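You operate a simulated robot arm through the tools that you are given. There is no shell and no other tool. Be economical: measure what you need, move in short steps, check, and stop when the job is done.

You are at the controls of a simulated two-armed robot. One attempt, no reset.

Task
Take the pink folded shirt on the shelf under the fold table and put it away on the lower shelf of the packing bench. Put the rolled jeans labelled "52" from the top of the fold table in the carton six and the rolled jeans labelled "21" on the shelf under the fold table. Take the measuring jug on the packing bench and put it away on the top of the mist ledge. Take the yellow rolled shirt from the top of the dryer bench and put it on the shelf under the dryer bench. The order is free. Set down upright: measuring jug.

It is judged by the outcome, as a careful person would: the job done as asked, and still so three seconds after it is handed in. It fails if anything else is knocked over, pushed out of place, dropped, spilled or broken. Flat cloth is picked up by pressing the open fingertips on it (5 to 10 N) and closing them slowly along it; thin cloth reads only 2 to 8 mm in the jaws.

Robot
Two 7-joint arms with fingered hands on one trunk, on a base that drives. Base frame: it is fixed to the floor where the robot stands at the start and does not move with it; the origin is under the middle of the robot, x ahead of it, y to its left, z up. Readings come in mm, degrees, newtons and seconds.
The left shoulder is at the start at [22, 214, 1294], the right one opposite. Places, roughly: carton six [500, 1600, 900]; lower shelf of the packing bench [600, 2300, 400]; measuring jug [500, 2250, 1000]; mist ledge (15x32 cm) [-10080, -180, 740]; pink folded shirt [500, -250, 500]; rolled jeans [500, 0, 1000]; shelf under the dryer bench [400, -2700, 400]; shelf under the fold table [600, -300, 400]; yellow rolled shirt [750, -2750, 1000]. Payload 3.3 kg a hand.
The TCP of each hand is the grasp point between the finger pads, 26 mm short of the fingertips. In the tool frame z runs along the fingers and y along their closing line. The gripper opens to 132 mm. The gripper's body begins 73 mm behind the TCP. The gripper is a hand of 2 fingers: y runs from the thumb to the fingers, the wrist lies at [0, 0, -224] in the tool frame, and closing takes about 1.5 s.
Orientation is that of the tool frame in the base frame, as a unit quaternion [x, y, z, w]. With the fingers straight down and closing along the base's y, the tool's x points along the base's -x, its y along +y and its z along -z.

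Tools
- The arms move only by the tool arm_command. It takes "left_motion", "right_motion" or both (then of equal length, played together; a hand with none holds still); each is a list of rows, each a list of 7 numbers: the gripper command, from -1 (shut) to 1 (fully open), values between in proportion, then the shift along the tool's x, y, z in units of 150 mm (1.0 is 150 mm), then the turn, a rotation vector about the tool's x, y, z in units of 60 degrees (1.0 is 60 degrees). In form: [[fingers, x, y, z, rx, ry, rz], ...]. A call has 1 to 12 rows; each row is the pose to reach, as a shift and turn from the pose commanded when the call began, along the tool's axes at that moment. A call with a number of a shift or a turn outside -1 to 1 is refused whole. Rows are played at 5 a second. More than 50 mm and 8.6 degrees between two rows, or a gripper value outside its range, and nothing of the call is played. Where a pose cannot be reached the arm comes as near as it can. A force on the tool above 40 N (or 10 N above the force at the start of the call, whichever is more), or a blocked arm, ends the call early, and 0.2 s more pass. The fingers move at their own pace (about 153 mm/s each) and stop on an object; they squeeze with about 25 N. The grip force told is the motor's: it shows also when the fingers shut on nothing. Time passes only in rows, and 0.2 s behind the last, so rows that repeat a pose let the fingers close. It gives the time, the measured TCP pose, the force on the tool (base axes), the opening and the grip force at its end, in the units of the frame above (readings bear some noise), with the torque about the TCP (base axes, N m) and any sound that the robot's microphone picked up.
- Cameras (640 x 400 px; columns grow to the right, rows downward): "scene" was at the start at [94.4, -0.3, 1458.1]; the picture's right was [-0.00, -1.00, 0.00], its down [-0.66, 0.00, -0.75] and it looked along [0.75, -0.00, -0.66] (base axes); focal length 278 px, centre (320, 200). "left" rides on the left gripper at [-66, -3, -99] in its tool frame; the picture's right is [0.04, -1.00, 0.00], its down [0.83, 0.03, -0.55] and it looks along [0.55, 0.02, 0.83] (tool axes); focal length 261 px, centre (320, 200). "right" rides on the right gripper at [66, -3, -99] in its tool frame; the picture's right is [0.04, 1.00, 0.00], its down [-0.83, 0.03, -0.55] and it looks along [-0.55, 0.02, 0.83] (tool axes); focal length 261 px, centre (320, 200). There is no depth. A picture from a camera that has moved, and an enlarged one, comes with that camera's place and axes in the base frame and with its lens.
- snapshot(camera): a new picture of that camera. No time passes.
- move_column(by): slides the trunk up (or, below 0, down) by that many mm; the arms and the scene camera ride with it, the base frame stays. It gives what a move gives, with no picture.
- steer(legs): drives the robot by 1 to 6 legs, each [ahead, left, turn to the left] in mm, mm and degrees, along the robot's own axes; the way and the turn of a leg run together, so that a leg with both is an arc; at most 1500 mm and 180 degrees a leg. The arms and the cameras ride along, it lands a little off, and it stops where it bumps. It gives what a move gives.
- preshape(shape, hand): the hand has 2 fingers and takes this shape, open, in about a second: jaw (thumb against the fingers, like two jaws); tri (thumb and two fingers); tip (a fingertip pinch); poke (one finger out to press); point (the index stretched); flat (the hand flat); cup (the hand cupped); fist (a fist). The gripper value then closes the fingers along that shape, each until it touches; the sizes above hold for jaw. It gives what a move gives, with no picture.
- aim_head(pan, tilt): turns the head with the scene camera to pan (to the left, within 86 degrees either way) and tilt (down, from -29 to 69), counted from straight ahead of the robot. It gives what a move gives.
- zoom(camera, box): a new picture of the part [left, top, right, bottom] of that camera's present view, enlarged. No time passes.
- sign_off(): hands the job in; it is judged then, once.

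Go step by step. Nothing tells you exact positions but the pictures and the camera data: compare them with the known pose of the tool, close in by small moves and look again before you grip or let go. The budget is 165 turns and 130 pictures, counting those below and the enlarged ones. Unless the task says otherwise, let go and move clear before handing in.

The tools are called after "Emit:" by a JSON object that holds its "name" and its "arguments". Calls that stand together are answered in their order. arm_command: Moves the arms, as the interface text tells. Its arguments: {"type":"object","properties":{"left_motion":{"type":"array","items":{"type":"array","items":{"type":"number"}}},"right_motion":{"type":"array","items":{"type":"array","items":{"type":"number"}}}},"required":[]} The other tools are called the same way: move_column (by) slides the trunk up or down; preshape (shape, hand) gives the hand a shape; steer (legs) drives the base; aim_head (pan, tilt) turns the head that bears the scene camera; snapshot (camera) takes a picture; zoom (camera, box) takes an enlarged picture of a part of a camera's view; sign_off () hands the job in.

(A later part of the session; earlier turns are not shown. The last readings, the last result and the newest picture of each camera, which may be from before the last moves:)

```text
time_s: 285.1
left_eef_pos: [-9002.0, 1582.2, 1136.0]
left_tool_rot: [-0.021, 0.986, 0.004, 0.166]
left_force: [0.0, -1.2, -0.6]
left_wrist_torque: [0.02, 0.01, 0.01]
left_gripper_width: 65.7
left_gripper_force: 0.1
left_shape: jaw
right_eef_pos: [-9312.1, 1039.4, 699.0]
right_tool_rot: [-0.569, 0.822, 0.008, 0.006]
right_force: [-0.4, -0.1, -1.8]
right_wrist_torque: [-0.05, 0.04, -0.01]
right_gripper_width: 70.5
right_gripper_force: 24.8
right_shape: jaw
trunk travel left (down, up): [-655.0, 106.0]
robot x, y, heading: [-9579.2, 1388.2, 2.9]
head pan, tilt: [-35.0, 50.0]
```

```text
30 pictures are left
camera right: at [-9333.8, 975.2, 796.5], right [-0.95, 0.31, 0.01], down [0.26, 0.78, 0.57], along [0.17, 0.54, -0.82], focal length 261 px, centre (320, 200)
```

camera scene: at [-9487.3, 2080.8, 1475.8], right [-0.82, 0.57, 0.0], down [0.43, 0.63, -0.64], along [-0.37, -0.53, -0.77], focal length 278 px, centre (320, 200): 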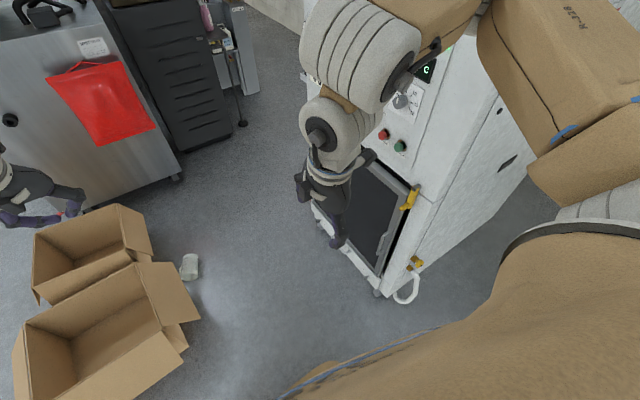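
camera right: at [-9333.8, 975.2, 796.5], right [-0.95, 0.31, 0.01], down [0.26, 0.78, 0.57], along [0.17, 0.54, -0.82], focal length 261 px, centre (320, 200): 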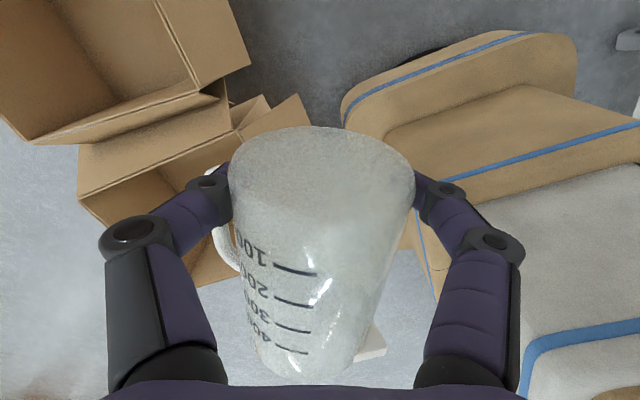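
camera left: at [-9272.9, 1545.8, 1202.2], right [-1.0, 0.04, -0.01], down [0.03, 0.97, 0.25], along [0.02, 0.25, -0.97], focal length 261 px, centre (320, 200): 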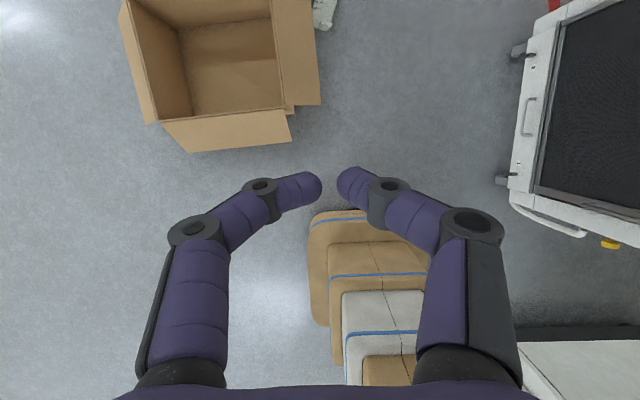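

Held firmly. I'll raise the hand, bring it inward, and turn its yaw back so the jug mouth faces forward.

Emit:
{"name": "arm_command", "arguments": {"right_motion": [[-1, -0.05, 0.02, -0.1, 0, 0, 0.1], [-1, -0.1, 0.04, -0.2, 0, 0, 0.2], [-1, -0.15, 0.06, -0.3, 0, 0, 0.3], [-1, -0.2, 0.08, -0.4, 0, 0, 0.4], [-1, -0.25, 0.1, -0.5, 0, 0, 0.5], [-1, -0.3, 0.12, -0.6, 0, 0, 0.6], [-1, -0.35, 0.14, -0.7, 0, 0, 0.7], [-1, -0.4, 0.16, -0.8, 0, 0, 0.8], [-1, -0.45, 0.18, -0.9, 0, 0, 0.9], [-1, -0.5, 0.19, -1, 0, 0, 1], [-1, -0.5, 0.19, -1, 0, 0, 1]]}}

Emit:
{"name": "arm_command", "arguments": {"right_motion": [[-1, -0.1, 0, -0.05, 0, -0.1, 0.1], [-1, -0.2, 0, -0.1, 0, -0.2, 0.1], [-1, -0.3, 0, -0.15, 0, -0.3, 0.1], [-1, -0.4, 0, -0.2, 0, -0.4, 0.1], [-1, -0.5, 0, -0.25, 0, -0.5, 0.1], [-1, -0.6, 0, -0.3, 0, -0.6, 0.1], [-1, -0.6, 0, -0.3, 0, -0.7, 0.1], [-1, -0.6, 0, -0.3, 0, -0.75, 0.1]]}}

```text
time_s: 287.5
left_eef_pos: [-9002.9, 1581.5, 1135.3]
left_tool_rot: [-0.019, 0.986, 0.002, 0.167]
left_force: [0.2, -0.5, 0.9]
left_wrist_torque: [0.0, 0.0, 0.01]
left_gripper_width: 65.4
left_gripper_force: 0.1
left_shape: jaw
right_eef_pos: [-9313.0, 1116.1, 852.1]
right_tool_rot: [-0.081, 0.997, 0.011, 0.002]
right_force: [0.3, 0.7, -0.9]
right_wrist_torque: [0.02, 0.07, -0.02]
right_gripper_width: 70.3
right_gripper_force: 25.3
right_shape: jaw
trunk travel left (down, up): [-655.0, 106.0]
robot x, y, heading: [-9577.0, 1388.3, 2.7]
head pan, tilt: [-35.0, 50.0]
```

```text
time_s: 289.3
left_eef_pos: [-9003.1, 1582.3, 1135.7]
left_tool_rot: [-0.02, 0.986, 0.002, 0.166]
left_force: [0.2, -0.4, -0.5]
left_wrist_torque: [-0.04, -0.01, -0.01]
left_gripper_width: 65.6
left_gripper_force: 0.1
left_shape: jaw
right_eef_pos: [-9224.7, 1130.9, 897.1]
right_tool_rot: [-0.02, 0.924, 0.04, 0.381]
right_force: [-0.6, 0.4, -1.1]
right_wrist_torque: [-0.02, 0.04, -0.04]
right_gripper_width: 69.7
right_gripper_force: 24.8
right_shape: jaw
trunk travel left (down, up): [-655.0, 106.0]
robot x, y, heading: [-9574.8, 1387.6, 3.1]
head pan, tilt: [-35.0, 50.0]
```

Emit:
{"name": "arm_command", "arguments": {"right_motion": [[-1, -0.08, 0, 0.08, 0, -0.1, 0], [-1, -0.16, 0, 0.16, 0, -0.2, 0], [-1, -0.24, 0, 0.24, 0, -0.3, 0], [-1, -0.32, 0, 0.32, 0, -0.4, 0], [-1, -0.4, 0, 0.4, 0, -0.5, 0], [-1, -0.47, 0, 0.47, 0, -0.6, 0], [-1, -0.47, 0, 0.47, 0, -0.7, 0], [-1, -0.47, 0, 0.47, 0, -0.75, 0], [-1, -0.47, 0, 0.47, 0, -0.75, 0]]}}

Emit:
{"name": "aim_head", "arguments": {"pan": -15, "tilt": 45}}

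Emit:
{"name": "snapshot", "arguments": {"camera": "scene"}}

```text
time_s: 291.3
left_eef_pos: [-9002.2, 1581.7, 1135.7]
left_tool_rot: [-0.02, 0.986, 0.003, 0.167]
left_force: [-0.7, 0.6, 0.9]
left_wrist_torque: [0.02, 0.01, 0.0]
left_gripper_width: 65.5
left_gripper_force: 0.0
left_shape: jaw
right_eef_pos: [-9123.9, 1138.1, 897.1]
right_tool_rot: [-0.003, 0.706, 0.045, 0.706]
right_force: [0.3, 0.3, -1.7]
right_wrist_torque: [-0.01, -0.01, 0.02]
right_gripper_width: 69.2
right_gripper_force: 24.8
right_shape: jaw
trunk travel left (down, up): [-655.0, 106.0]
robot x, y, heading: [-9574.1, 1391.0, 2.9]
head pan, tilt: [-35.0, 50.0]
```

```text
time_s: 292.1
left_eef_pos: [-9003.1, 1582.1, 1136.4]
left_tool_rot: [-0.019, 0.986, 0.002, 0.167]
left_force: [-0.4, 0.1, -0.4]
left_wrist_torque: [0.01, -0.02, 0.0]
left_gripper_width: 65.5
left_gripper_force: 0.0
left_shape: jaw
right_eef_pos: [-9123.3, 1136.8, 896.3]
right_tool_rot: [-0.003, 0.707, 0.046, 0.706]
right_force: [-0.4, 0.5, -1.2]
right_wrist_torque: [0.02, 0.04, -0.01]
right_gripper_width: 69.3
right_gripper_force: 25.5
right_shape: jaw
trunk travel left (down, up): [-655.0, 106.0]
robot x, y, heading: [-9575.0, 1385.5, 2.7]
head pan, tilt: [-15.0, 45.0]
```

```text
29 pictures are left
camera scene: at [-9486.8, 1372.3, 1532.6], right [-0.22, -0.98, 0.0], down [-0.69, 0.15, -0.71], along [0.69, -0.15, -0.71], focal length 278 px, centre (320, 200)
```

scene: 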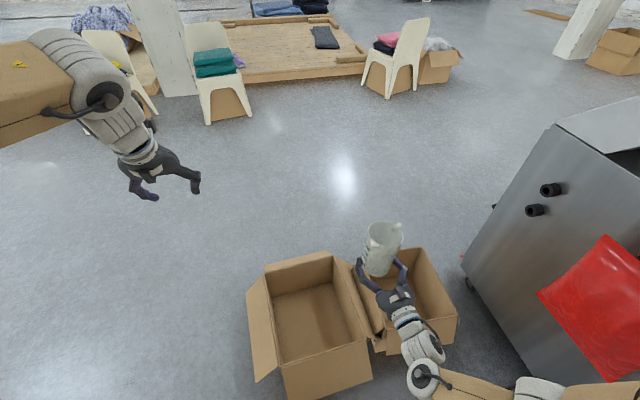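

The jug is upright in the right hand. I'll tuck the left hand, move a bit toward −y, and turn to face the mist ledge.

Emit:
{"name": "arm_command", "arguments": {"left_motion": [[0, 0.24, 0, -0.08, 0, 0, 0], [0, 0.48, 0, -0.16, 0, 0, 0], [0, 0.71, 0, -0.24, 0, 0, 0], [0, 0.94, 0, -0.33, 0, 0, 0]]}}

Emit:
{"name": "steer", "arguments": {"legs": [[0, -240, 0], [0, 0, -45], [0, 0, -47.7]]}}

Emit:
{"name": "aim_head", "arguments": {"pan": -15, "tilt": 35}}

Emit:
{"name": "snapshot", "arguments": {"camera": "scene"}}

```text
time_s: 293.1
left_eef_pos: [-9153.9, 1575.3, 1137.8]
left_tool_rot: [-0.02, 0.986, 0.002, 0.166]
left_force: [-0.6, 0.6, -0.1]
left_wrist_torque: [-0.02, -0.02, 0.01]
left_gripper_width: 65.3
left_gripper_force: 0.1
left_shape: jaw
right_eef_pos: [-9125.4, 1137.8, 896.7]
right_tool_rot: [-0.004, 0.707, 0.045, 0.706]
right_force: [0.3, -0.9, -1.8]
right_wrist_torque: [0.04, 0.01, 0.0]
right_gripper_width: 69.3
right_gripper_force: 24.8
right_shape: jaw
trunk travel left (down, up): [-655.0, 106.0]
robot x, y, heading: [-9570.7, 1391.1, 2.8]
head pan, tilt: [-15.0, 45.0]
```

```text
time_s: 299.1
left_eef_pos: [-9389.5, 724.0, 1136.8]
left_tool_rot: [0.693, 0.702, -0.117, 0.118]
left_force: [-0.1, -0.1, -0.1]
left_wrist_torque: [-0.04, 0.01, 0.0]
left_gripper_width: 65.6
left_gripper_force: 0.0
left_shape: jaw
right_eef_pos: [-9827.1, 707.9, 896.8]
right_tool_rot: [0.504, 0.495, -0.474, 0.525]
right_force: [0.1, 0.1, -1.6]
right_wrist_torque: [0.02, -0.03, 0.01]
right_gripper_width: 69.0
right_gripper_force: 25.7
right_shape: jaw
trunk travel left (down, up): [-655.0, 106.0]
robot x, y, heading: [-9565.4, 1148.7, -88.9]
head pan, tilt: [-15.0, 45.0]
```

```text
time_s: 299.8
left_eef_pos: [-9388.6, 724.7, 1137.5]
left_tool_rot: [0.692, 0.702, -0.118, 0.118]
left_force: [-0.2, -0.1, -0.4]
left_wrist_torque: [-0.02, 0.01, -0.02]
left_gripper_width: 65.3
left_gripper_force: 0.1
left_shape: jaw
right_eef_pos: [-9826.5, 706.5, 896.4]
right_tool_rot: [0.504, 0.495, -0.474, 0.525]
right_force: [-0.1, 0.3, -1.3]
right_wrist_torque: [0.01, -0.04, 0.0]
right_gripper_width: 69.0
right_gripper_force: 24.9
right_shape: jaw
trunk travel left (down, up): [-655.0, 106.0]
robot x, y, heading: [-9564.8, 1149.2, -89.0]
head pan, tilt: [-15.0, 35.0]
```

```text
28 pictures are left
camera scene: at [-9587.1, 1053.5, 1547.4], right [-0.97, 0.24, 0.0], down [0.14, 0.56, -0.82], along [-0.2, -0.79, -0.57], focal length 278 px, centre (320, 200)
```

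scene: 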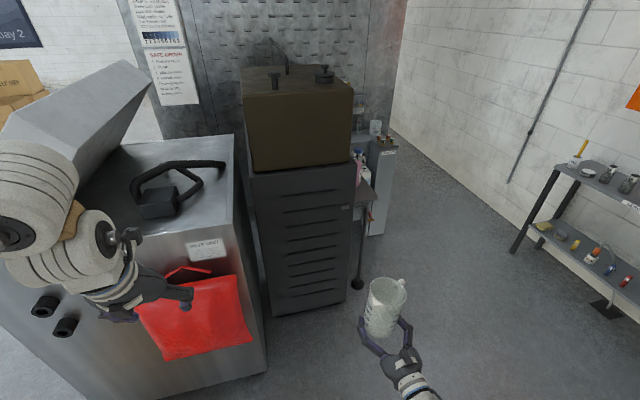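

Emit:
{"name": "zoom", "arguments": {"camera": "scene", "box": [330, 100, 430, 180]}}

Emit:
{"name": "zoom", "arguments": {"camera": "scene", "box": [300, 140, 440, 260]}}

```text
5.00 times, centred on (380, 140) of scene
camera zoom: at [-9587.1, 1053.5, 1547.4], right [-0.97, 0.24, 0.0], down [0.14, 0.56, -0.82], along [-0.2, -0.79, -0.57], focal length 1392 px, centre (20, 500)
```

zoom: 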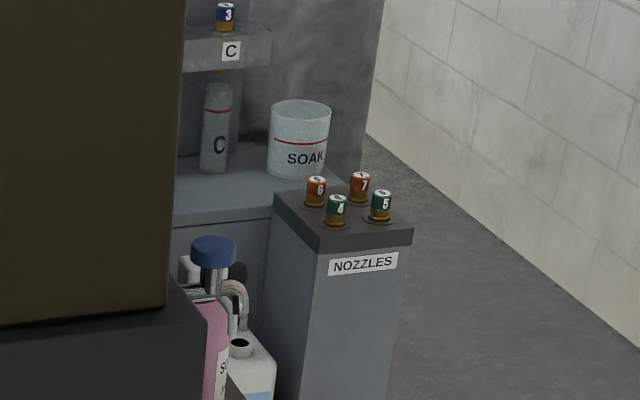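

```text
3.33 times, centred on (370, 200) of scene
camera zoom: at [-9587.1, 1053.5, 1547.4], right [-0.97, 0.24, 0.0], down [0.14, 0.56, -0.82], along [-0.2, -0.79, -0.57], focal length 928 px, centre (153, 200)
```

zoom: 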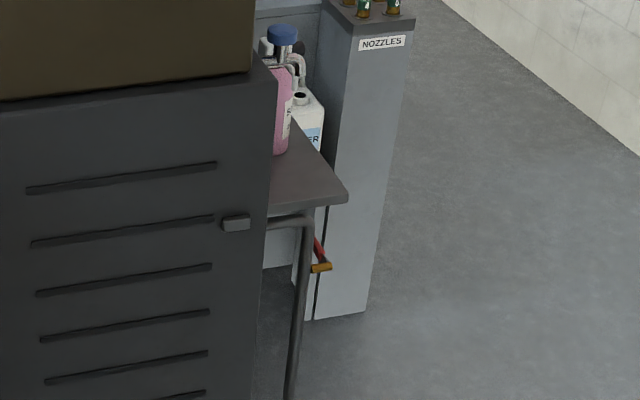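

The ledge spans about x −10005…−10158, front edge y≈−10, z≈740, with the pink bottle standing around y≈−165; there's room in front of it. I'll put the jug at about (−10085, −58). First lower the trunk while keeping the jug at height, then extend the arm.

Emit:
{"name": "arm_command", "arguments": {"right_motion": [[-1, -0.2, 0, 0, 0, 0, 0], [-1, -0.4, 0, 0, 0, 0, 0], [-1, -0.6, 0, 0, 0, 0, 0], [-1, -0.8, 0, 0, 0, 0, 0], [-1, -1, 0, 0, 0, 0, 0]]}}

Emit:
{"name": "move_column", "arguments": {"by": -400}}

Emit:
{"name": "arm_command", "arguments": {"right_motion": [[-1, -0.2, 0, 0.2, 0, 0, 0], [-1, -0.4, 0, 0.4, 0, 0, 0], [-1, -0.6, 0, 0.6, 0, 0, 0], [-1, -0.8, 0, 0.8, 0, 0, 0], [-1, -1, 0, 1, 0, 0, 0], [-1, -1, 0, 1, 0, 0, 0]]}}

Emit:
{"name": "aim_head", "arguments": {"pan": -20, "tilt": 25}}

Emit:
{"name": "snapshot", "arguments": {"camera": "scene"}}

```text
time_s: 301.0
left_eef_pos: [-9387.5, 725.2, 1137.1]
left_tool_rot: [0.692, 0.702, -0.118, 0.119]
left_force: [-0.4, -0.6, 0.0]
left_wrist_torque: [-0.01, 0.0, 0.0]
left_gripper_width: 65.2
left_gripper_force: 0.0
left_shape: jaw
right_eef_pos: [-9834.4, 708.4, 1047.0]
right_tool_rot: [0.504, 0.496, -0.474, 0.525]
right_force: [-0.2, 0.6, -1.5]
right_wrist_torque: [0.04, -0.01, -0.01]
right_gripper_width: 68.8
right_gripper_force: 24.8
right_shape: jaw
trunk travel left (down, up): [-655.0, 106.0]
robot x, y, heading: [-9562.6, 1151.1, -88.7]
head pan, tilt: [-15.0, 35.0]
```

```text
time_s: 304.8
left_eef_pos: [-9388.0, 724.1, 737.5]
left_tool_rot: [0.692, 0.702, -0.118, 0.118]
left_force: [0.5, 0.2, -0.3]
left_wrist_torque: [0.01, 0.01, 0.01]
left_gripper_width: 65.6
left_gripper_force: 0.2
left_shape: jaw
right_eef_pos: [-9835.8, 706.2, 647.2]
right_tool_rot: [0.503, 0.496, -0.474, 0.526]
right_force: [-0.2, -0.3, -0.8]
right_wrist_torque: [0.07, -0.01, 0.03]
right_gripper_width: 68.6
right_gripper_force: 24.9
right_shape: jaw
trunk travel left (down, up): [-255.0, 506.0]
robot x, y, heading: [-9564.1, 1151.6, -89.1]
head pan, tilt: [-15.0, 35.0]
```

```text
time_s: 306.2
left_eef_pos: [-9387.8, 724.3, 736.8]
left_tool_rot: [0.692, 0.702, -0.117, 0.118]
left_force: [-0.8, 0.0, -1.1]
left_wrist_torque: [0.01, -0.01, 0.01]
left_gripper_width: 65.4
left_gripper_force: 0.0
left_shape: jaw
right_eef_pos: [-9835.9, 555.8, 797.4]
right_tool_rot: [0.505, 0.495, -0.474, 0.525]
right_force: [0.5, -0.5, -1.3]
right_wrist_torque: [0.01, -0.03, 0.03]
right_gripper_width: 69.0
right_gripper_force: 24.5
right_shape: jaw
trunk travel left (down, up): [-255.0, 506.0]
robot x, y, heading: [-9567.4, 1151.2, -89.1]
head pan, tilt: [-15.0, 35.0]
```

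```text
time_s: 306.9
left_eef_pos: [-9387.4, 723.7, 738.3]
left_tool_rot: [0.692, 0.703, -0.117, 0.117]
left_force: [-0.2, 0.4, -0.9]
left_wrist_torque: [-0.01, 0.01, -0.02]
left_gripper_width: 65.6
left_gripper_force: 0.0
left_shape: jaw
right_eef_pos: [-9835.3, 555.1, 797.4]
right_tool_rot: [0.504, 0.495, -0.474, 0.525]
right_force: [0.6, -0.2, -1.6]
right_wrist_torque: [0.02, -0.01, -0.02]
right_gripper_width: 68.7
right_gripper_force: 25.1
right_shape: jaw
trunk travel left (down, up): [-255.0, 506.0]
robot x, y, heading: [-9563.1, 1147.8, -89.1]
head pan, tilt: [-20.0, 25.0]
```

```text
25 pictures are left
camera scene: at [-9595.0, 1008.2, 1160.7], right [-0.95, 0.32, 0.0], down [0.14, 0.4, -0.91], along [-0.29, -0.86, -0.42], focal length 278 px, centre (320, 200)
```

scene: 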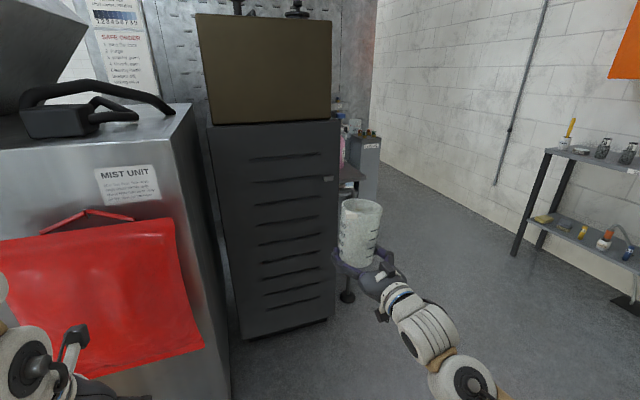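

Emit:
{"name": "arm_command", "arguments": {"left_motion": [[0, 0.21, 0, -0.07, 0, 0, 0], [0, 0.42, 0, -0.14, 0, 0, 0], [0, 0.63, 0, -0.22, 0, 0, 0]]}}

Emit:
{"name": "steer", "arguments": {"legs": [[300, 0, -0.9], [0, -250, 0], [140, 0, 0]]}}

Emit:
{"name": "snapshot", "arguments": {"camera": "scene"}}

Emit:
{"name": "snapshot", "arguments": {"camera": "right"}}

```text
time_s: 307.7
left_eef_pos: [-9390.5, 825.1, 737.0]
left_tool_rot: [0.692, 0.702, -0.118, 0.119]
left_force: [-1.1, -0.3, 0.2]
left_wrist_torque: [0.03, 0.0, 0.01]
left_gripper_width: 65.6
left_gripper_force: 0.0
left_shape: jaw
right_eef_pos: [-9834.6, 555.9, 797.0]
right_tool_rot: [0.503, 0.496, -0.473, 0.526]
right_force: [-0.1, -0.5, -1.6]
right_wrist_torque: [0.04, -0.01, -0.04]
right_gripper_width: 68.8
right_gripper_force: 24.5
right_shape: jaw
trunk travel left (down, up): [-255.0, 506.0]
robot x, y, heading: [-9562.4, 1152.3, -89.1]
head pan, tilt: [-20.0, 25.0]
```

```text
time_s: 309.8
left_eef_pos: [-9390.9, 544.0, 733.0]
left_tool_rot: [0.698, 0.7, -0.107, 0.109]
left_force: [2.7, 3.6, 1.7]
left_wrist_torque: [0.05, -0.1, 0.19]
left_gripper_width: 70.7
left_gripper_force: 0.2
left_shape: jaw
right_eef_pos: [-9839.4, 271.6, 796.1]
right_tool_rot: [0.508, 0.492, -0.477, 0.521]
right_force: [0.0, -0.5, -1.5]
right_wrist_torque: [0.01, 0.0, -0.01]
right_gripper_width: 68.7
right_gripper_force: 24.8
right_shape: jaw
trunk travel left (down, up): [-255.0, 506.0]
robot x, y, heading: [-9559.7, 862.8, -89.8]
head pan, tilt: [-20.0, 25.0]
stopped in leg 1: the force on the tool passed its limit (the readings are from after the stop); the commanded pose is now the measured one
```

```text
24 pictures are left
camera scene: at [-9593.6, 721.5, 1160.8], right [-0.94, 0.34, 0.0], down [0.14, 0.4, -0.91], along [-0.31, -0.85, -0.42], focal length 278 px, centre (320, 200)
```

scene: 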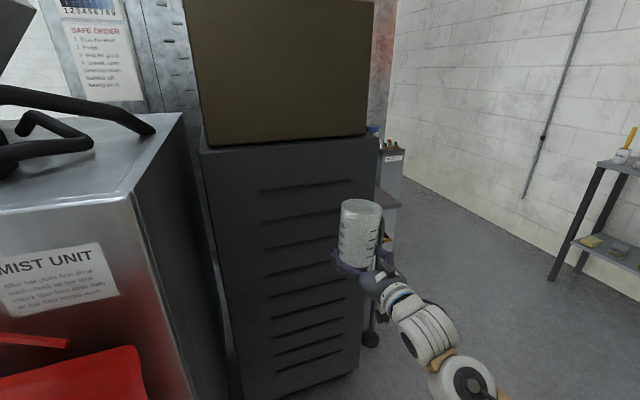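

```text
23 pictures are left
camera right: at [-9842.0, 371.1, 729.8], right [1.0, 0.03, 0.02], down [-0.03, 0.55, 0.83], along [0.01, -0.83, 0.55], focal length 261 px, centre (320, 200)
```

right: 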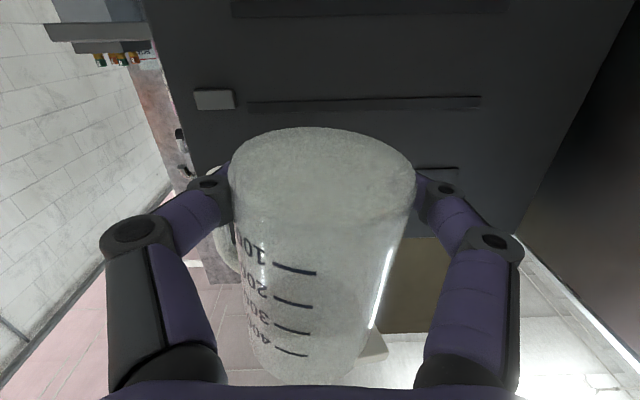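

The left hand brushed the mist unit's red bag. I'll back off at once, slide right first, then go forward.

Emit:
{"name": "steer", "arguments": {"legs": [[-50, 0, 0], [0, -250, 0], [180, 0, 0]]}}

Emit:
{"name": "snapshot", "arguments": {"camera": "scene"}}

```text
time_s: 313.2
left_eef_pos: [-9642.5, 417.3, 741.7]
left_tool_rot: [0.697, 0.698, -0.115, 0.119]
left_force: [0.4, 0.1, 0.2]
left_wrist_torque: [-0.02, 0.0, -0.05]
left_gripper_width: 66.2
left_gripper_force: 0.0
left_shape: jaw
right_eef_pos: [-10090.5, 151.1, 804.2]
right_tool_rot: [0.505, 0.487, -0.479, 0.527]
right_force: [-0.2, -0.8, -0.9]
right_wrist_torque: [0.04, -0.05, -0.02]
right_gripper_width: 68.7
right_gripper_force: 24.8
right_shape: jaw
trunk travel left (down, up): [-255.0, 506.0]
robot x, y, heading: [-9806.7, 733.1, -89.9]
head pan, tilt: [-20.0, 25.0]
```

```text
22 pictures are left
camera scene: at [-9847.1, 605.4, 1163.4], right [-0.94, 0.34, -0.01], down [0.15, 0.39, -0.91], along [-0.3, -0.86, -0.41], focal length 278 px, centre (320, 200)
```

scene: 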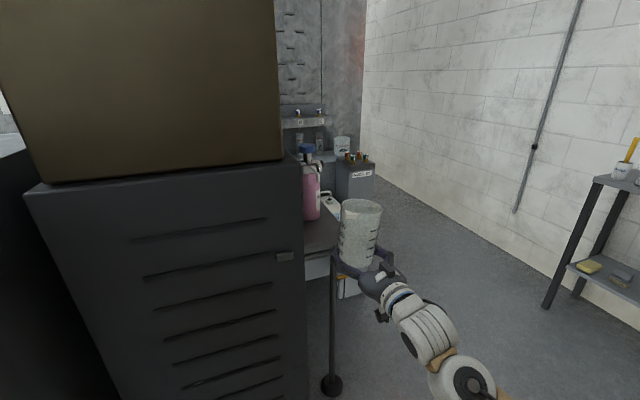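

Emit:
{"name": "zoom", "arguments": {"camera": "scene", "box": [270, 120, 420, 290]}}

```text
2.35 times, centred on (345, 205) of scene
camera zoom: at [-9847.1, 605.4, 1163.4], right [-0.94, 0.34, -0.01], down [0.15, 0.39, -0.91], along [-0.3, -0.86, -0.41], focal length 655 px, centre (261, 188)
```

zoom: 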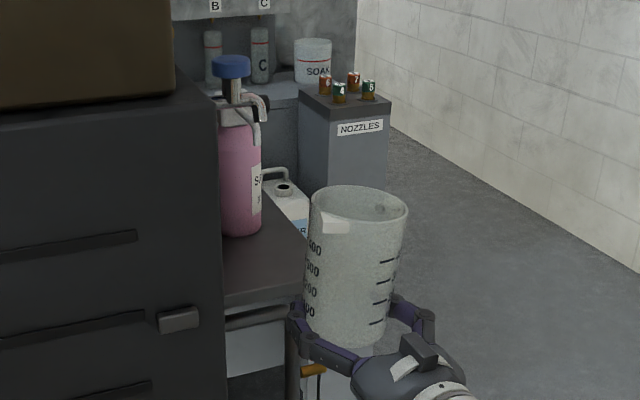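

Ledge front edge y≈−7, bottle front y≈−150. I'll drive 226 mm in at 40 mm above the ledge, then check before lowering.

Emit:
{"name": "steer", "arguments": {"legs": [[220, 8, 0]]}}

Emit:
{"name": "zoom", "arguments": {"camera": "scene", "box": [270, 120, 420, 290]}}

```text
time_s: 314.3
left_eef_pos: [-9603.5, 381.0, 752.1]
left_tool_rot: [0.674, 0.716, -0.127, 0.13]
left_force: [0.3, 0.8, -0.2]
left_wrist_torque: [0.01, -0.01, -0.01]
left_gripper_width: 66.2
left_gripper_force: 0.1
left_shape: jaw
right_eef_pos: [-10030.3, 93.0, 802.2]
right_tool_rot: [0.489, 0.508, -0.462, 0.538]
right_force: [-15.3, 56.6, 1.9]
right_wrist_torque: [-0.11, -0.16, 2.09]
right_gripper_width: 72.1
right_gripper_force: 24.9
right_shape: jaw
trunk travel left (down, up): [-255.0, 506.0]
robot x, y, heading: [-9792.6, 692.8, -85.7]
head pan, tilt: [-20.0, 25.0]
stopped in leg 1: the force on the tool passed its limit (the readings are from after the stop); the commanded pose is now the measured one
```

```text
2.35 times, centred on (345, 205) of scene
camera zoom: at [-9840.8, 571.5, 1164.6], right [-0.96, 0.27, -0.03], down [0.14, 0.39, -0.91], along [-0.24, -0.88, -0.41], focal length 655 px, centre (261, 188)
```

zoom: 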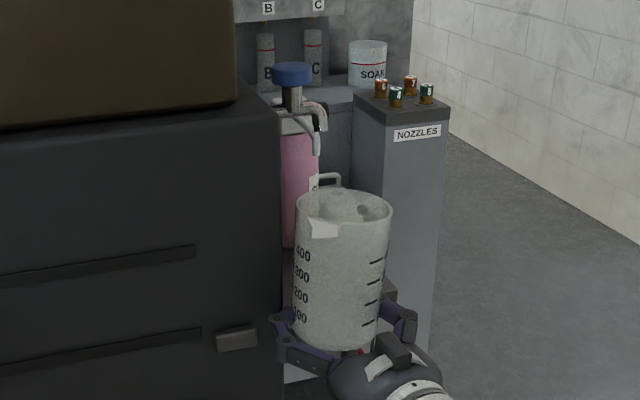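

Contact: the left elbow seems to have caught the mist unit and swung the robot so the right fingertip met the cabinet corner. I'll back away straight off, square up, and then approach from further right with the jug held more inward.

Emit:
{"name": "steer", "arguments": {"legs": [[-110, 0, 0], [0, 0, -4.3], [0, -150, 0]]}}

Emit:
{"name": "arm_command", "arguments": {"right_motion": [[-1, 0, 0.2, 0, 0, 0, -0.02], [-1, 0, 0.4, 0, 0, 0, -0.04], [-1, 0, 0.6, 0, 0, 0, -0.05], [-1, 0, 0.8, 0, 0, 0, -0.05], [-1, 0, 0.95, 0, 0, 0, -0.05], [-1, 0, 0.95, 0, 0, 0, -0.05]]}}

Emit:
{"name": "snapshot", "arguments": {"camera": "scene"}}

```text
time_s: 317.0
left_eef_pos: [-9773.4, 471.6, 739.2]
left_tool_rot: [0.697, 0.697, -0.124, 0.111]
left_force: [0.1, 0.7, 1.4]
left_wrist_torque: [-0.01, 0.01, 0.01]
left_gripper_width: 66.5
left_gripper_force: 0.0
left_shape: jaw
right_eef_pos: [-10220.0, 210.1, 793.8]
right_tool_rot: [0.508, 0.497, -0.48, 0.514]
right_force: [0.3, -0.7, -1.1]
right_wrist_torque: [0.03, -0.03, -0.04]
right_gripper_width: 67.8
right_gripper_force: 25.5
right_shape: jaw
trunk travel left (down, up): [-255.0, 506.0]
robot x, y, heading: [-9949.9, 804.7, -89.7]
head pan, tilt: [-20.0, 25.0]
```

```text
time_s: 318.4
left_eef_pos: [-9773.7, 471.8, 738.6]
left_tool_rot: [0.697, 0.698, -0.124, 0.111]
left_force: [0.1, 0.0, -1.4]
left_wrist_torque: [0.03, -0.05, -0.01]
left_gripper_width: 66.1
left_gripper_force: 0.1
left_shape: jaw
right_eef_pos: [-10078.0, 213.2, 801.2]
right_tool_rot: [0.495, 0.51, -0.493, 0.502]
right_force: [-0.6, -1.1, -1.7]
right_wrist_torque: [0.04, -0.02, -0.02]
right_gripper_width: 67.5
right_gripper_force: 24.8
right_shape: jaw
trunk travel left (down, up): [-255.0, 506.0]
robot x, y, heading: [-9949.5, 801.0, -89.7]
head pan, tilt: [-20.0, 25.0]
```

```text
19 pictures are left
camera scene: at [-9983.3, 663.8, 1160.7], right [-0.94, 0.34, 0.0], down [0.14, 0.4, -0.91], along [-0.31, -0.85, -0.42], focal length 278 px, centre (320, 200)
```

scene: 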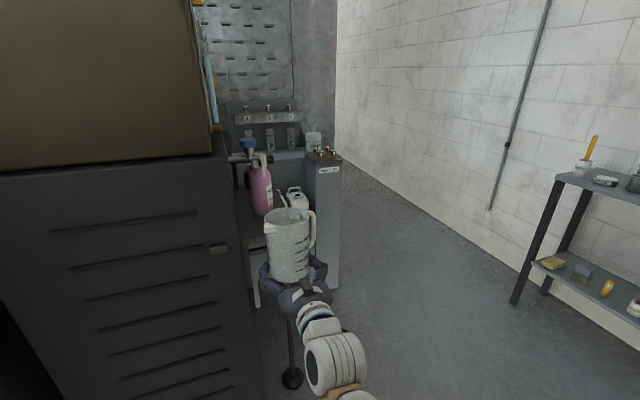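

Emit:
{"name": "snapshot", "arguments": {"camera": "right"}}

```text
18 pictures are left
camera right: at [-10084.3, 313.0, 736.0], right [1.0, 0.03, -0.05], down [0.03, 0.54, 0.84], along [0.05, -0.84, 0.54], focal length 261 px, centre (320, 200)
```

right: 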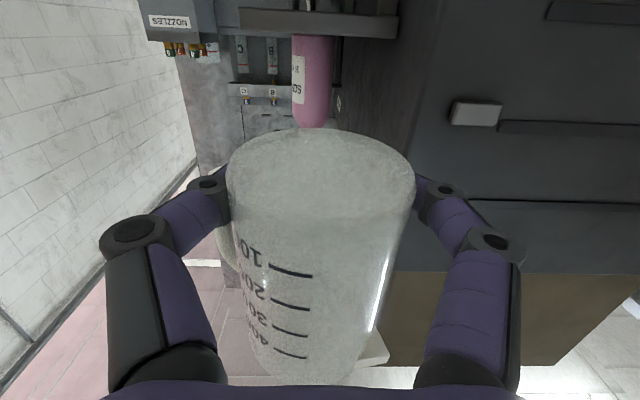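

Alignment is good: the ledge (x −10159…−9995, top z≈741) is centred on the jug. Drive forward 282 mm in two legs.

Emit:
{"name": "steer", "arguments": {"legs": [[141, 0, -0.3], [141, 0, 0]]}}

Emit:
{"name": "snapshot", "arguments": {"camera": "right"}}

```text
time_s: 320.7
left_eef_pos: [-9774.7, 187.5, 738.2]
left_tool_rot: [0.699, 0.696, -0.123, 0.111]
left_force: [-0.5, 0.2, 0.0]
left_wrist_torque: [-0.01, 0.02, 0.01]
left_gripper_width: 66.0
left_gripper_force: 0.0
left_shape: jaw
right_eef_pos: [-10078.3, -71.2, 800.9]
right_tool_rot: [0.495, 0.51, -0.493, 0.502]
right_force: [-0.2, 1.4, -2.2]
right_wrist_torque: [-0.08, -0.02, 0.02]
right_gripper_width: 65.9
right_gripper_force: 24.9
right_shape: jaw
trunk travel left (down, up): [-255.0, 506.0]
robot x, y, heading: [-9948.3, 522.2, -89.7]
head pan, tilt: [-20.0, 25.0]
```

```text
17 pictures are left
camera right: at [-10085.5, 28.3, 735.9], right [1.0, 0.02, -0.05], down [0.03, 0.54, 0.84], along [0.04, -0.84, 0.54], focal length 261 px, centre (320, 200)
```

right: 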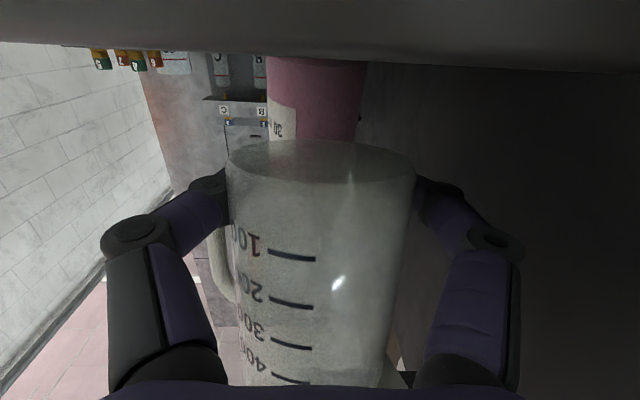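

The jug seems to have tilted a little, perhaps touching the bottle's pump. I'll back off 25 mm and look.

Emit:
{"name": "steer", "arguments": {"legs": [[-24, 0, 0]]}}

Emit:
{"name": "zoom", "arguments": {"camera": "scene", "box": [190, 100, 400, 320]}}

```text
time_s: 321.5
left_eef_pos: [-9773.9, 210.3, 737.3]
left_tool_rot: [0.698, 0.696, -0.124, 0.112]
left_force: [-1.0, -0.9, -1.0]
left_wrist_torque: [-0.01, -0.03, 0.02]
left_gripper_width: 66.3
left_gripper_force: 0.0
left_shape: jaw
right_eef_pos: [-10078.8, -46.0, 800.4]
right_tool_rot: [0.495, 0.51, -0.493, 0.502]
right_force: [-0.1, 1.4, -2.1]
right_wrist_torque: [-0.06, 0.01, 0.01]
right_gripper_width: 65.8
right_gripper_force: 24.8
right_shape: jaw
trunk travel left (down, up): [-255.0, 506.0]
robot x, y, heading: [-9949.2, 546.2, -89.8]
head pan, tilt: [-20.0, 25.0]
```

```text
1.82 times, centred on (295, 210) of scene
camera zoom: at [-9983.4, 403.1, 1160.8], right [-0.94, 0.34, 0.0], down [0.14, 0.4, -0.91], along [-0.31, -0.85, -0.42], focal length 506 px, centre (366, 182)
```

zoom: 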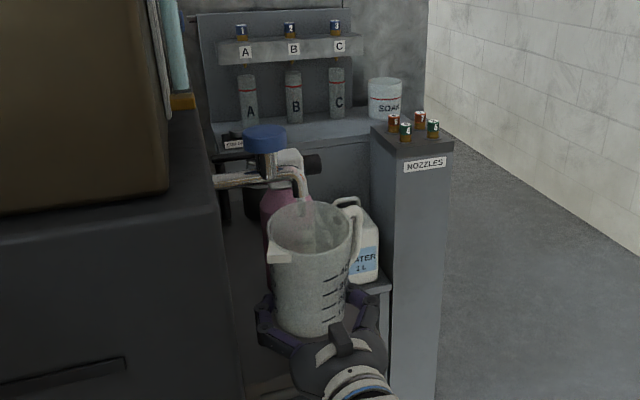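

The jug leans back about 9° after touching the sprayer hook. I'll tilt the hand to level it, and lower it to 8 mm above the ledge (its rim then passes below the hook).

Emit:
{"name": "arm_command", "arguments": {"right_motion": [[-1, 0.04, 0, 0, 0, 0.05, 0], [-1, 0.09, 0, 0, 0, 0.1, 0], [-1, 0.14, 0, 0, 0, 0.14, 0], [-1, 0.17, 0, 0.0, 0, 0.14, 0], [-1, 0.17, 0, 0.0, 0, 0.14, 0]]}}

Emit:
{"name": "snapshot", "arguments": {"camera": "right"}}

Emit:
{"name": "zoom", "arguments": {"camera": "scene", "box": [230, 150, 360, 300]}}

```text
time_s: 322.7
left_eef_pos: [-9775.9, 210.5, 738.4]
left_tool_rot: [0.698, 0.696, -0.124, 0.112]
left_force: [0.5, 0.0, 0.3]
left_wrist_torque: [0.0, 0.01, 0.01]
left_gripper_width: 66.0
left_gripper_force: 0.0
left_shape: jaw
right_eef_pos: [-10079.1, -47.4, 775.3]
right_tool_rot: [0.53, 0.545, -0.456, 0.462]
right_force: [-0.2, -0.3, -0.9]
right_wrist_torque: [0.02, -0.05, 0.03]
right_gripper_width: 66.3
right_gripper_force: 25.1
right_shape: jaw
trunk travel left (down, up): [-255.0, 506.0]
robot x, y, heading: [-9951.7, 545.1, -90.1]
head pan, tilt: [-20.0, 25.0]
```

```text
15 pictures are left
camera right: at [-10085.6, 60.8, 724.9], right [1.0, 0.03, -0.05], down [0.03, 0.42, 0.91], along [0.05, -0.91, 0.41], focal length 261 px, centre (320, 200)
```

right: 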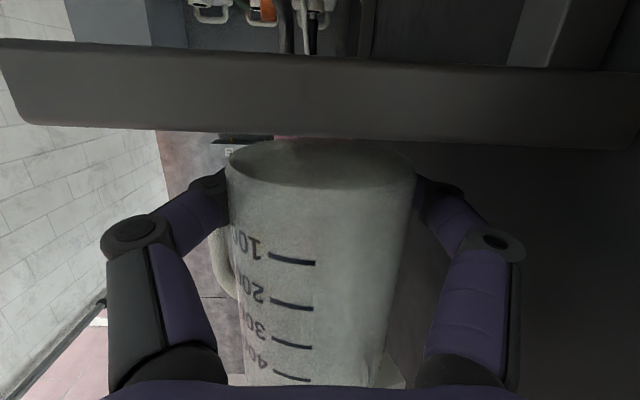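

```text
2.67 times, centred on (295, 225) of scene
camera zoom: at [-9983.4, 403.0, 1160.7], right [-0.94, 0.34, 0.0], down [0.14, 0.4, -0.91], along [-0.31, -0.85, -0.42], focal length 743 px, centre (387, 133)
```

zoom: 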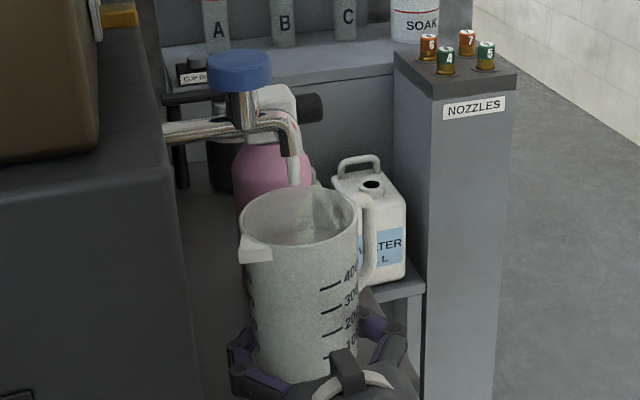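

It's level now, about 16 mm above the ledge, with a tap outlet just behind its rim, so I'll put it down here without going deeper.

Emit:
{"name": "arm_command", "arguments": {"right_motion": [[-1, 0.03, 0, 0.005, 0, 0, 0], [-1, 0.06, 0, 0.01, 0, 0, 0], [-1, 0.085, 0, 0.013, 0, 0, 0], [-1, 0.105, 0, 0.016, 0, 0, 0], [-1, 0.105, 0, 0.016, 0, 0, 0]]}}

Emit:
{"name": "snapshot", "arguments": {"camera": "right"}}

```text
time_s: 323.9
left_eef_pos: [-9774.0, 211.5, 737.8]
left_tool_rot: [0.698, 0.696, -0.122, 0.112]
left_force: [-0.2, -0.1, 0.1]
left_wrist_torque: [0.01, -0.02, -0.01]
left_gripper_width: 66.1
left_gripper_force: 0.2
left_shape: jaw
right_eef_pos: [-10079.0, -46.8, 759.2]
right_tool_rot: [0.53, 0.546, -0.455, 0.463]
right_force: [-0.5, 0.0, -1.0]
right_wrist_torque: [0.02, -0.05, 0.02]
right_gripper_width: 66.2
right_gripper_force: 25.1
right_shape: jaw
trunk travel left (down, up): [-255.0, 506.0]
robot x, y, heading: [-9953.3, 546.4, -89.9]
head pan, tilt: [-20.0, 25.0]
```

```text
13 pictures are left
camera right: at [-10085.4, 61.3, 709.5], right [1.0, 0.03, -0.05], down [0.03, 0.42, 0.91], along [0.05, -0.91, 0.41], focal length 261 px, centre (320, 200)
```

right: 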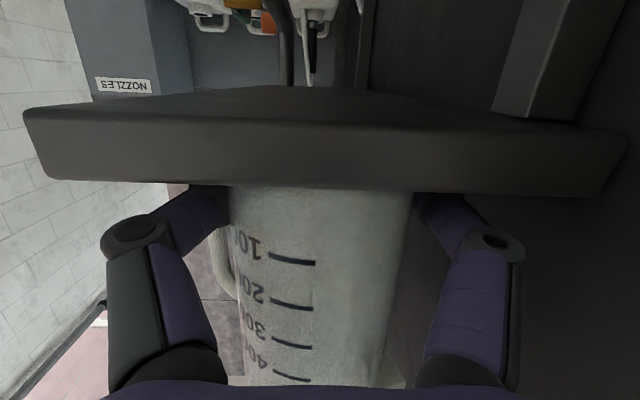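

Emit:
{"name": "arm_command", "arguments": {"right_motion": [[-1, 0.01, 0, 0.001, 0, 0, 0], [-1, 0.02, 0, 0.003, 0, 0, 0], [-1, 0.03, 0, 0.004, 0, 0, 0], [-1, 0.03, 0, 0.004, 0, 0, 0]]}}

```text
time_s: 324.9
left_eef_pos: [-9773.6, 211.0, 739.4]
left_tool_rot: [0.698, 0.696, -0.124, 0.112]
left_force: [-0.5, 0.7, 0.4]
left_wrist_torque: [0.05, 0.01, 0.01]
left_gripper_width: 66.1
left_gripper_force: 0.2
left_shape: jaw
right_eef_pos: [-10079.7, -45.4, 758.3]
right_tool_rot: [0.529, 0.544, -0.457, 0.463]
right_force: [1.1, -3.1, 14.6]
right_wrist_torque: [-0.27, -0.04, 0.06]
right_gripper_width: 66.3
right_gripper_force: 25.1
right_shape: jaw
trunk travel left (down, up): [-255.0, 506.0]
robot x, y, heading: [-9951.4, 548.1, -89.9]
head pan, tilt: [-20.0, 25.0]
```

Contact with the ledge (15 N). Open gently.

Emit:
{"name": "arm_command", "arguments": {"right_motion": [[-0.2, -0.01, 0, 0, 0, 0, 0], [0.0, -0.01, 0, 0, 0, 0, 0], [0.1, -0.01, 0, 0, 0, 0, 0], [0.2, -0.01, 0, 0, 0, 0, 0], [0.3, -0.01, 0, 0, 0, 0, 0], [0.3, -0.01, 0, 0, 0, 0, 0], [0.3, -0.01, 0, 0, 0, 0, 0]]}}

Emit:
{"name": "zoom", "arguments": {"camera": "scene", "box": [230, 150, 360, 300]}}

```text
time_s: 326.5
left_eef_pos: [-9775.5, 211.6, 739.3]
left_tool_rot: [0.698, 0.696, -0.123, 0.111]
left_force: [-0.5, -0.7, 0.1]
left_wrist_torque: [-0.02, 0.0, -0.03]
left_gripper_width: 65.9
left_gripper_force: 0.1
left_shape: jaw
right_eef_pos: [-10079.6, -46.0, 756.9]
right_tool_rot: [0.53, 0.546, -0.455, 0.462]
right_force: [-0.2, -0.3, 0.8]
right_wrist_torque: [0.01, -0.02, 0.0]
right_gripper_width: 85.5
right_gripper_force: 0.1
right_shape: jaw
trunk travel left (down, up): [-255.0, 506.0]
robot x, y, heading: [-9949.3, 547.2, -90.1]
head pan, tilt: [-20.0, 25.0]
```

```text
2.67 times, centred on (295, 225) of scene
camera zoom: at [-9983.4, 403.1, 1160.8], right [-0.94, 0.34, 0.0], down [0.14, 0.4, -0.91], along [-0.31, -0.85, -0.42], focal length 743 px, centre (387, 133)
```

zoom: 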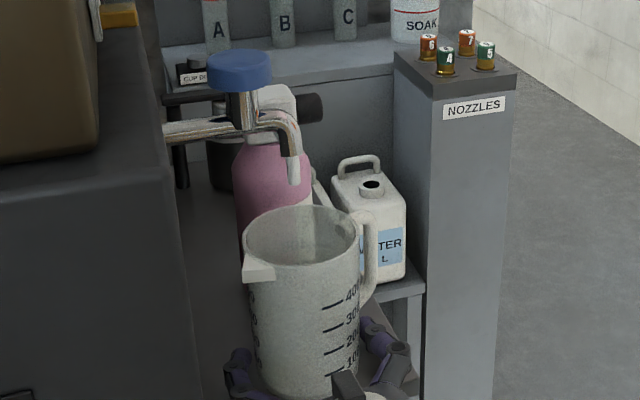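

The jug stands upright on the ledge. Back straight out and check.

Emit:
{"name": "steer", "arguments": {"legs": [[-150, 0, 0]]}}

Emit:
{"name": "zoom", "arguments": {"camera": "scene", "box": [210, 130, 380, 300]}}

```text
time_s: 327.8
left_eef_pos: [-9773.6, 362.4, 739.3]
left_tool_rot: [0.699, 0.695, -0.125, 0.111]
left_force: [0.0, -0.9, 1.0]
left_wrist_torque: [0.0, 0.01, -0.01]
left_gripper_width: 65.8
left_gripper_force: 0.0
left_shape: jaw
right_eef_pos: [-10081.5, 104.9, 756.5]
right_tool_rot: [0.53, 0.545, -0.456, 0.463]
right_force: [0.2, -0.6, -0.5]
right_wrist_torque: [-0.02, 0.0, 0.04]
right_gripper_width: 85.4
right_gripper_force: 0.1
right_shape: jaw
trunk travel left (down, up): [-255.0, 506.0]
robot x, y, heading: [-9947.0, 694.8, -89.8]
head pan, tilt: [-20.0, 25.0]
```

```text
2.35 times, centred on (295, 215) of scene
camera zoom: at [-9983.7, 553.8, 1160.8], right [-0.94, 0.34, 0.0], down [0.14, 0.4, -0.91], along [-0.31, -0.85, -0.42], focal length 655 px, centre (379, 165)
```

zoom: 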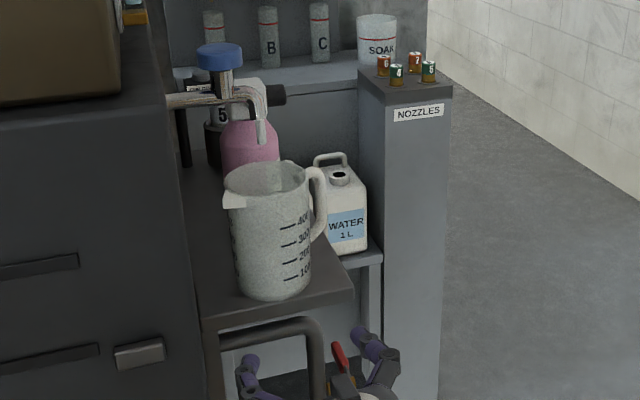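

The jug is safely placed. Now raise the trunk, retrace my way out, and head for the dryer bench.

Emit:
{"name": "move_column", "arguments": {"by": 400}}

Emit:
{"name": "steer", "arguments": {"legs": [[-300, 0, 0], [0, 350, 0], [-150, 0, 0], [0, 0, 90], [0, 1000, 0], [1100, 0, 0]]}}

```text
time_s: 331.7
left_eef_pos: [-9774.1, 360.8, 1138.5]
left_tool_rot: [0.699, 0.695, -0.123, 0.11]
left_force: [-0.9, -0.6, 0.7]
left_wrist_torque: [0.0, -0.01, -0.01]
left_gripper_width: 66.3
left_gripper_force: 0.1
left_shape: jaw
right_eef_pos: [-10080.7, 103.8, 1156.7]
right_tool_rot: [0.531, 0.545, -0.456, 0.462]
right_force: [-0.7, 0.6, 0.2]
right_wrist_torque: [0.0, -0.02, 0.01]
right_gripper_width: 85.4
right_gripper_force: 0.0
right_shape: jaw
trunk travel left (down, up): [-655.0, 106.0]
robot x, y, heading: [-9953.3, 696.1, -89.9]
head pan, tilt: [-20.0, 25.0]
```

```text
time_s: 333.2
left_eef_pos: [-9762.0, 541.1, 1139.6]
left_tool_rot: [0.719, 0.674, -0.129, 0.11]
left_force: [-0.2, 1.8, -0.3]
left_wrist_torque: [-0.04, 0.02, 0.03]
left_gripper_width: 66.0
left_gripper_force: 0.1
left_shape: jaw
right_eef_pos: [-10084.3, 302.5, 1160.4]
right_tool_rot: [0.545, 0.528, -0.471, 0.451]
right_force: [-0.2, -0.1, -0.3]
right_wrist_torque: [-0.02, 0.02, 0.02]
right_gripper_width: 85.6
right_gripper_force: 0.0
right_shape: jaw
trunk travel left (down, up): [-655.0, 106.0]
robot x, y, heading: [-9915.1, 880.7, -93.4]
head pan, tilt: [-20.0, 25.0]
stopped in leg 1: the robot was blocked; the commanded pose is now the measured one
```

Blocked behind by the chiller's corner. Move forward a little, shift left first, then continue.

Emit:
{"name": "steer", "arguments": {"legs": [[70, 0, 3.4], [0, 300, 0], [-300, 30, 0]]}}

Emit:
{"name": "aim_head", "arguments": {"pan": -70, "tilt": 30}}

Emit:
{"name": "snapshot", "arguments": {"camera": "scene"}}

```text
time_s: 337.6
left_eef_pos: [-9409.7, 777.8, 1138.0]
left_tool_rot: [0.699, 0.695, -0.124, 0.112]
left_force: [-0.5, 0.4, -0.3]
left_wrist_torque: [0.04, -0.01, -0.01]
left_gripper_width: 66.1
left_gripper_force: 0.0
left_shape: jaw
right_eef_pos: [-9718.0, 521.3, 1158.5]
right_tool_rot: [0.531, 0.543, -0.458, 0.462]
right_force: [0.2, -0.1, 0.7]
right_wrist_torque: [-0.02, 0.0, -0.03]
right_gripper_width: 85.7
right_gripper_force: 0.0
right_shape: jaw
trunk travel left (down, up): [-655.0, 106.0]
robot x, y, heading: [-9584.1, 1113.2, -89.9]
head pan, tilt: [-20.0, 25.0]
```

```text
time_s: 338.8
left_eef_pos: [-9410.5, 778.4, 1137.8]
left_tool_rot: [0.699, 0.696, -0.125, 0.112]
left_force: [-0.8, -0.1, -0.3]
left_wrist_torque: [0.03, -0.02, 0.01]
left_gripper_width: 66.1
left_gripper_force: 0.1
left_shape: jaw
right_eef_pos: [-9716.9, 519.3, 1157.6]
right_tool_rot: [0.53, 0.545, -0.456, 0.462]
right_force: [0.4, 0.0, 0.7]
right_wrist_torque: [-0.03, -0.02, 0.01]
right_gripper_width: 85.6
right_gripper_force: 0.1
right_shape: jaw
trunk travel left (down, up): [-655.0, 106.0]
robot x, y, heading: [-9586.1, 1113.6, -90.3]
head pan, tilt: [-70.0, 30.0]
```

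```text
10 pictures are left
camera scene: at [-9672.0, 1069.1, 1555.2], right [-0.34, 0.94, 0.0], down [0.47, 0.17, -0.87], along [-0.81, -0.3, -0.5], focal length 278 px, centre (320, 200)
```

scene: 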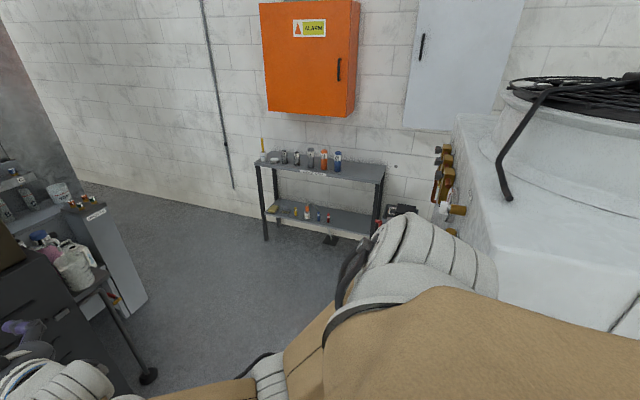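

Emit:
{"name": "steer", "arguments": {"legs": [[0, 0, 90], [0, 1040, 0], [1150, 0, 0], [1100, 0, 0]]}}

Emit:
{"name": "aim_head", "arguments": {"pan": 0, "tilt": 35}}

```text
time_s: 358.5
left_eef_pos: [-7048.8, 2340.2, 1138.1]
left_tool_rot: [0.004, 0.986, -0.009, 0.166]
left_force: [-0.4, -0.5, 0.5]
left_wrist_torque: [-0.05, 0.02, 0.02]
left_gripper_width: 66.2
left_gripper_force: 0.0
left_shape: jaw
right_eef_pos: [-6792.1, 2033.3, 1157.8]
right_tool_rot: [-0.008, 0.761, 0.002, 0.649]
right_force: [-0.4, 0.6, 0.1]
right_wrist_torque: [-0.01, -0.01, -0.03]
right_gripper_width: 85.5
right_gripper_force: 0.1
right_shape: jaw
trunk travel left (down, up): [-655.0, 106.0]
robot x, y, heading: [-7379.5, 2164.8, -0.2]
head pan, tilt: [-70.0, 30.0]
```

```text
time_s: 359.9
left_eef_pos: [-7050.0, 2340.9, 1138.2]
left_tool_rot: [0.003, 0.986, -0.008, 0.167]
left_force: [-0.4, -0.1, -0.1]
left_wrist_torque: [-0.04, 0.0, 0.0]
left_gripper_width: 66.2
left_gripper_force: 0.1
left_shape: jaw
right_eef_pos: [-6792.4, 2032.7, 1156.9]
right_tool_rot: [-0.009, 0.761, 0.003, 0.649]
right_force: [-1.0, 0.3, -0.2]
right_wrist_torque: [-0.02, 0.03, -0.04]
right_gripper_width: 85.4
right_gripper_force: 0.0
right_shape: jaw
trunk travel left (down, up): [-655.0, 106.0]
robot x, y, heading: [-7381.9, 2164.3, -0.1]
head pan, tilt: [0.0, 35.0]
```

Emit:
{"name": "steer", "arguments": {"legs": [[-130, 0, 0], [0, -1450, 0], [0, -1450, 0], [0, -1420, 0], [1400, 0, 0], [1450, 0, 0]]}}

Emit:
{"name": "steer", "arguments": {"legs": [[1400, 0, 0], [1300, 0, 0], [700, 0, 0]]}}

Emit:
{"name": "snapshot", "arguments": {"camera": "scene"}}

```text
time_s: 394.6
left_eef_pos: [-4355.4, -2070.7, 1138.1]
left_tool_rot: [0.017, 0.986, -0.011, 0.167]
left_force: [0.4, -0.6, 0.5]
left_wrist_torque: [0.01, 0.02, 0.03]
left_gripper_width: 66.2
left_gripper_force: 0.1
left_shape: jaw
right_eef_pos: [-4107.4, -2384.8, 1157.1]
right_tool_rot: [0.002, 0.761, -0.006, 0.649]
right_force: [0.2, 0.6, -0.5]
right_wrist_torque: [-0.01, 0.0, 0.01]
right_gripper_width: 85.5
right_gripper_force: 0.0
right_shape: jaw
trunk travel left (down, up): [-655.0, 106.0]
robot x, y, heading: [-4691.9, -2232.3, -1.6]
head pan, tilt: [0.0, 35.0]
```

```text
time_s: 411.2
left_eef_pos: [-947.7, -2123.1, 1139.7]
left_tool_rot: [0.005, 0.986, -0.009, 0.166]
left_force: [0.4, 0.0, 0.6]
left_wrist_torque: [0.02, 0.01, 0.05]
left_gripper_width: 66.1
left_gripper_force: 0.1
left_shape: jaw
right_eef_pos: [-691.6, -2431.3, 1157.6]
right_tool_rot: [-0.008, 0.761, 0.002, 0.649]
right_force: [-0.9, -0.3, -0.1]
right_wrist_torque: [-0.02, -0.01, 0.03]
right_gripper_width: 85.6
right_gripper_force: 0.0
right_shape: jaw
trunk travel left (down, up): [-655.0, 106.0]
robot x, y, heading: [-1281.5, -2297.3, -0.4]
head pan, tilt: [0.0, 35.0]
```

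```text
9 pictures are left
camera scene: at [-1185.1, -2297.2, 1547.4], right [-0.01, -1.0, 0.0], down [-0.57, 0.0, -0.82], along [0.82, 0.0, -0.57], focal length 278 px, centre (320, 200)
```

scene: 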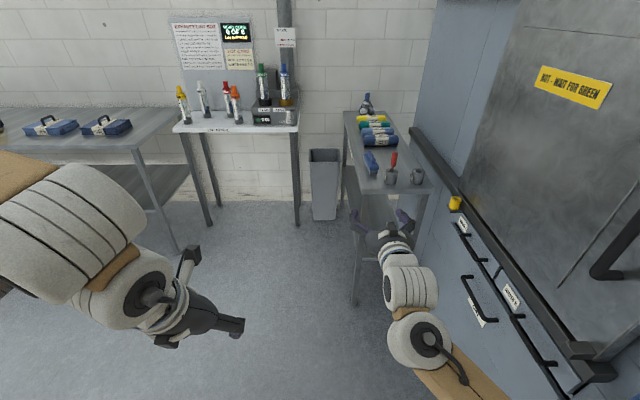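

I see the dryer bench on the right, with yellow, green and blue rolls in a row near its far end. Zooming in.

Emit:
{"name": "zoom", "arguments": {"camera": "scene", "box": [300, 80, 460, 220]}}

```text
2.86 times, centred on (380, 150) of scene
camera zoom: at [-1185.1, -2297.2, 1547.4], right [-0.01, -1.0, 0.0], down [-0.57, 0.0, -0.82], along [0.82, 0.0, -0.57], focal length 796 px, centre (149, 343)
```

zoom: 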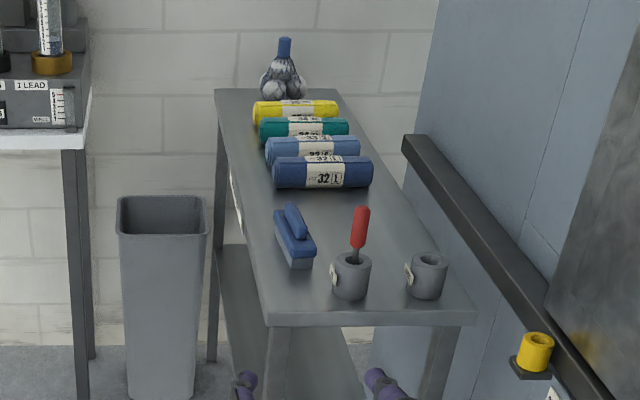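

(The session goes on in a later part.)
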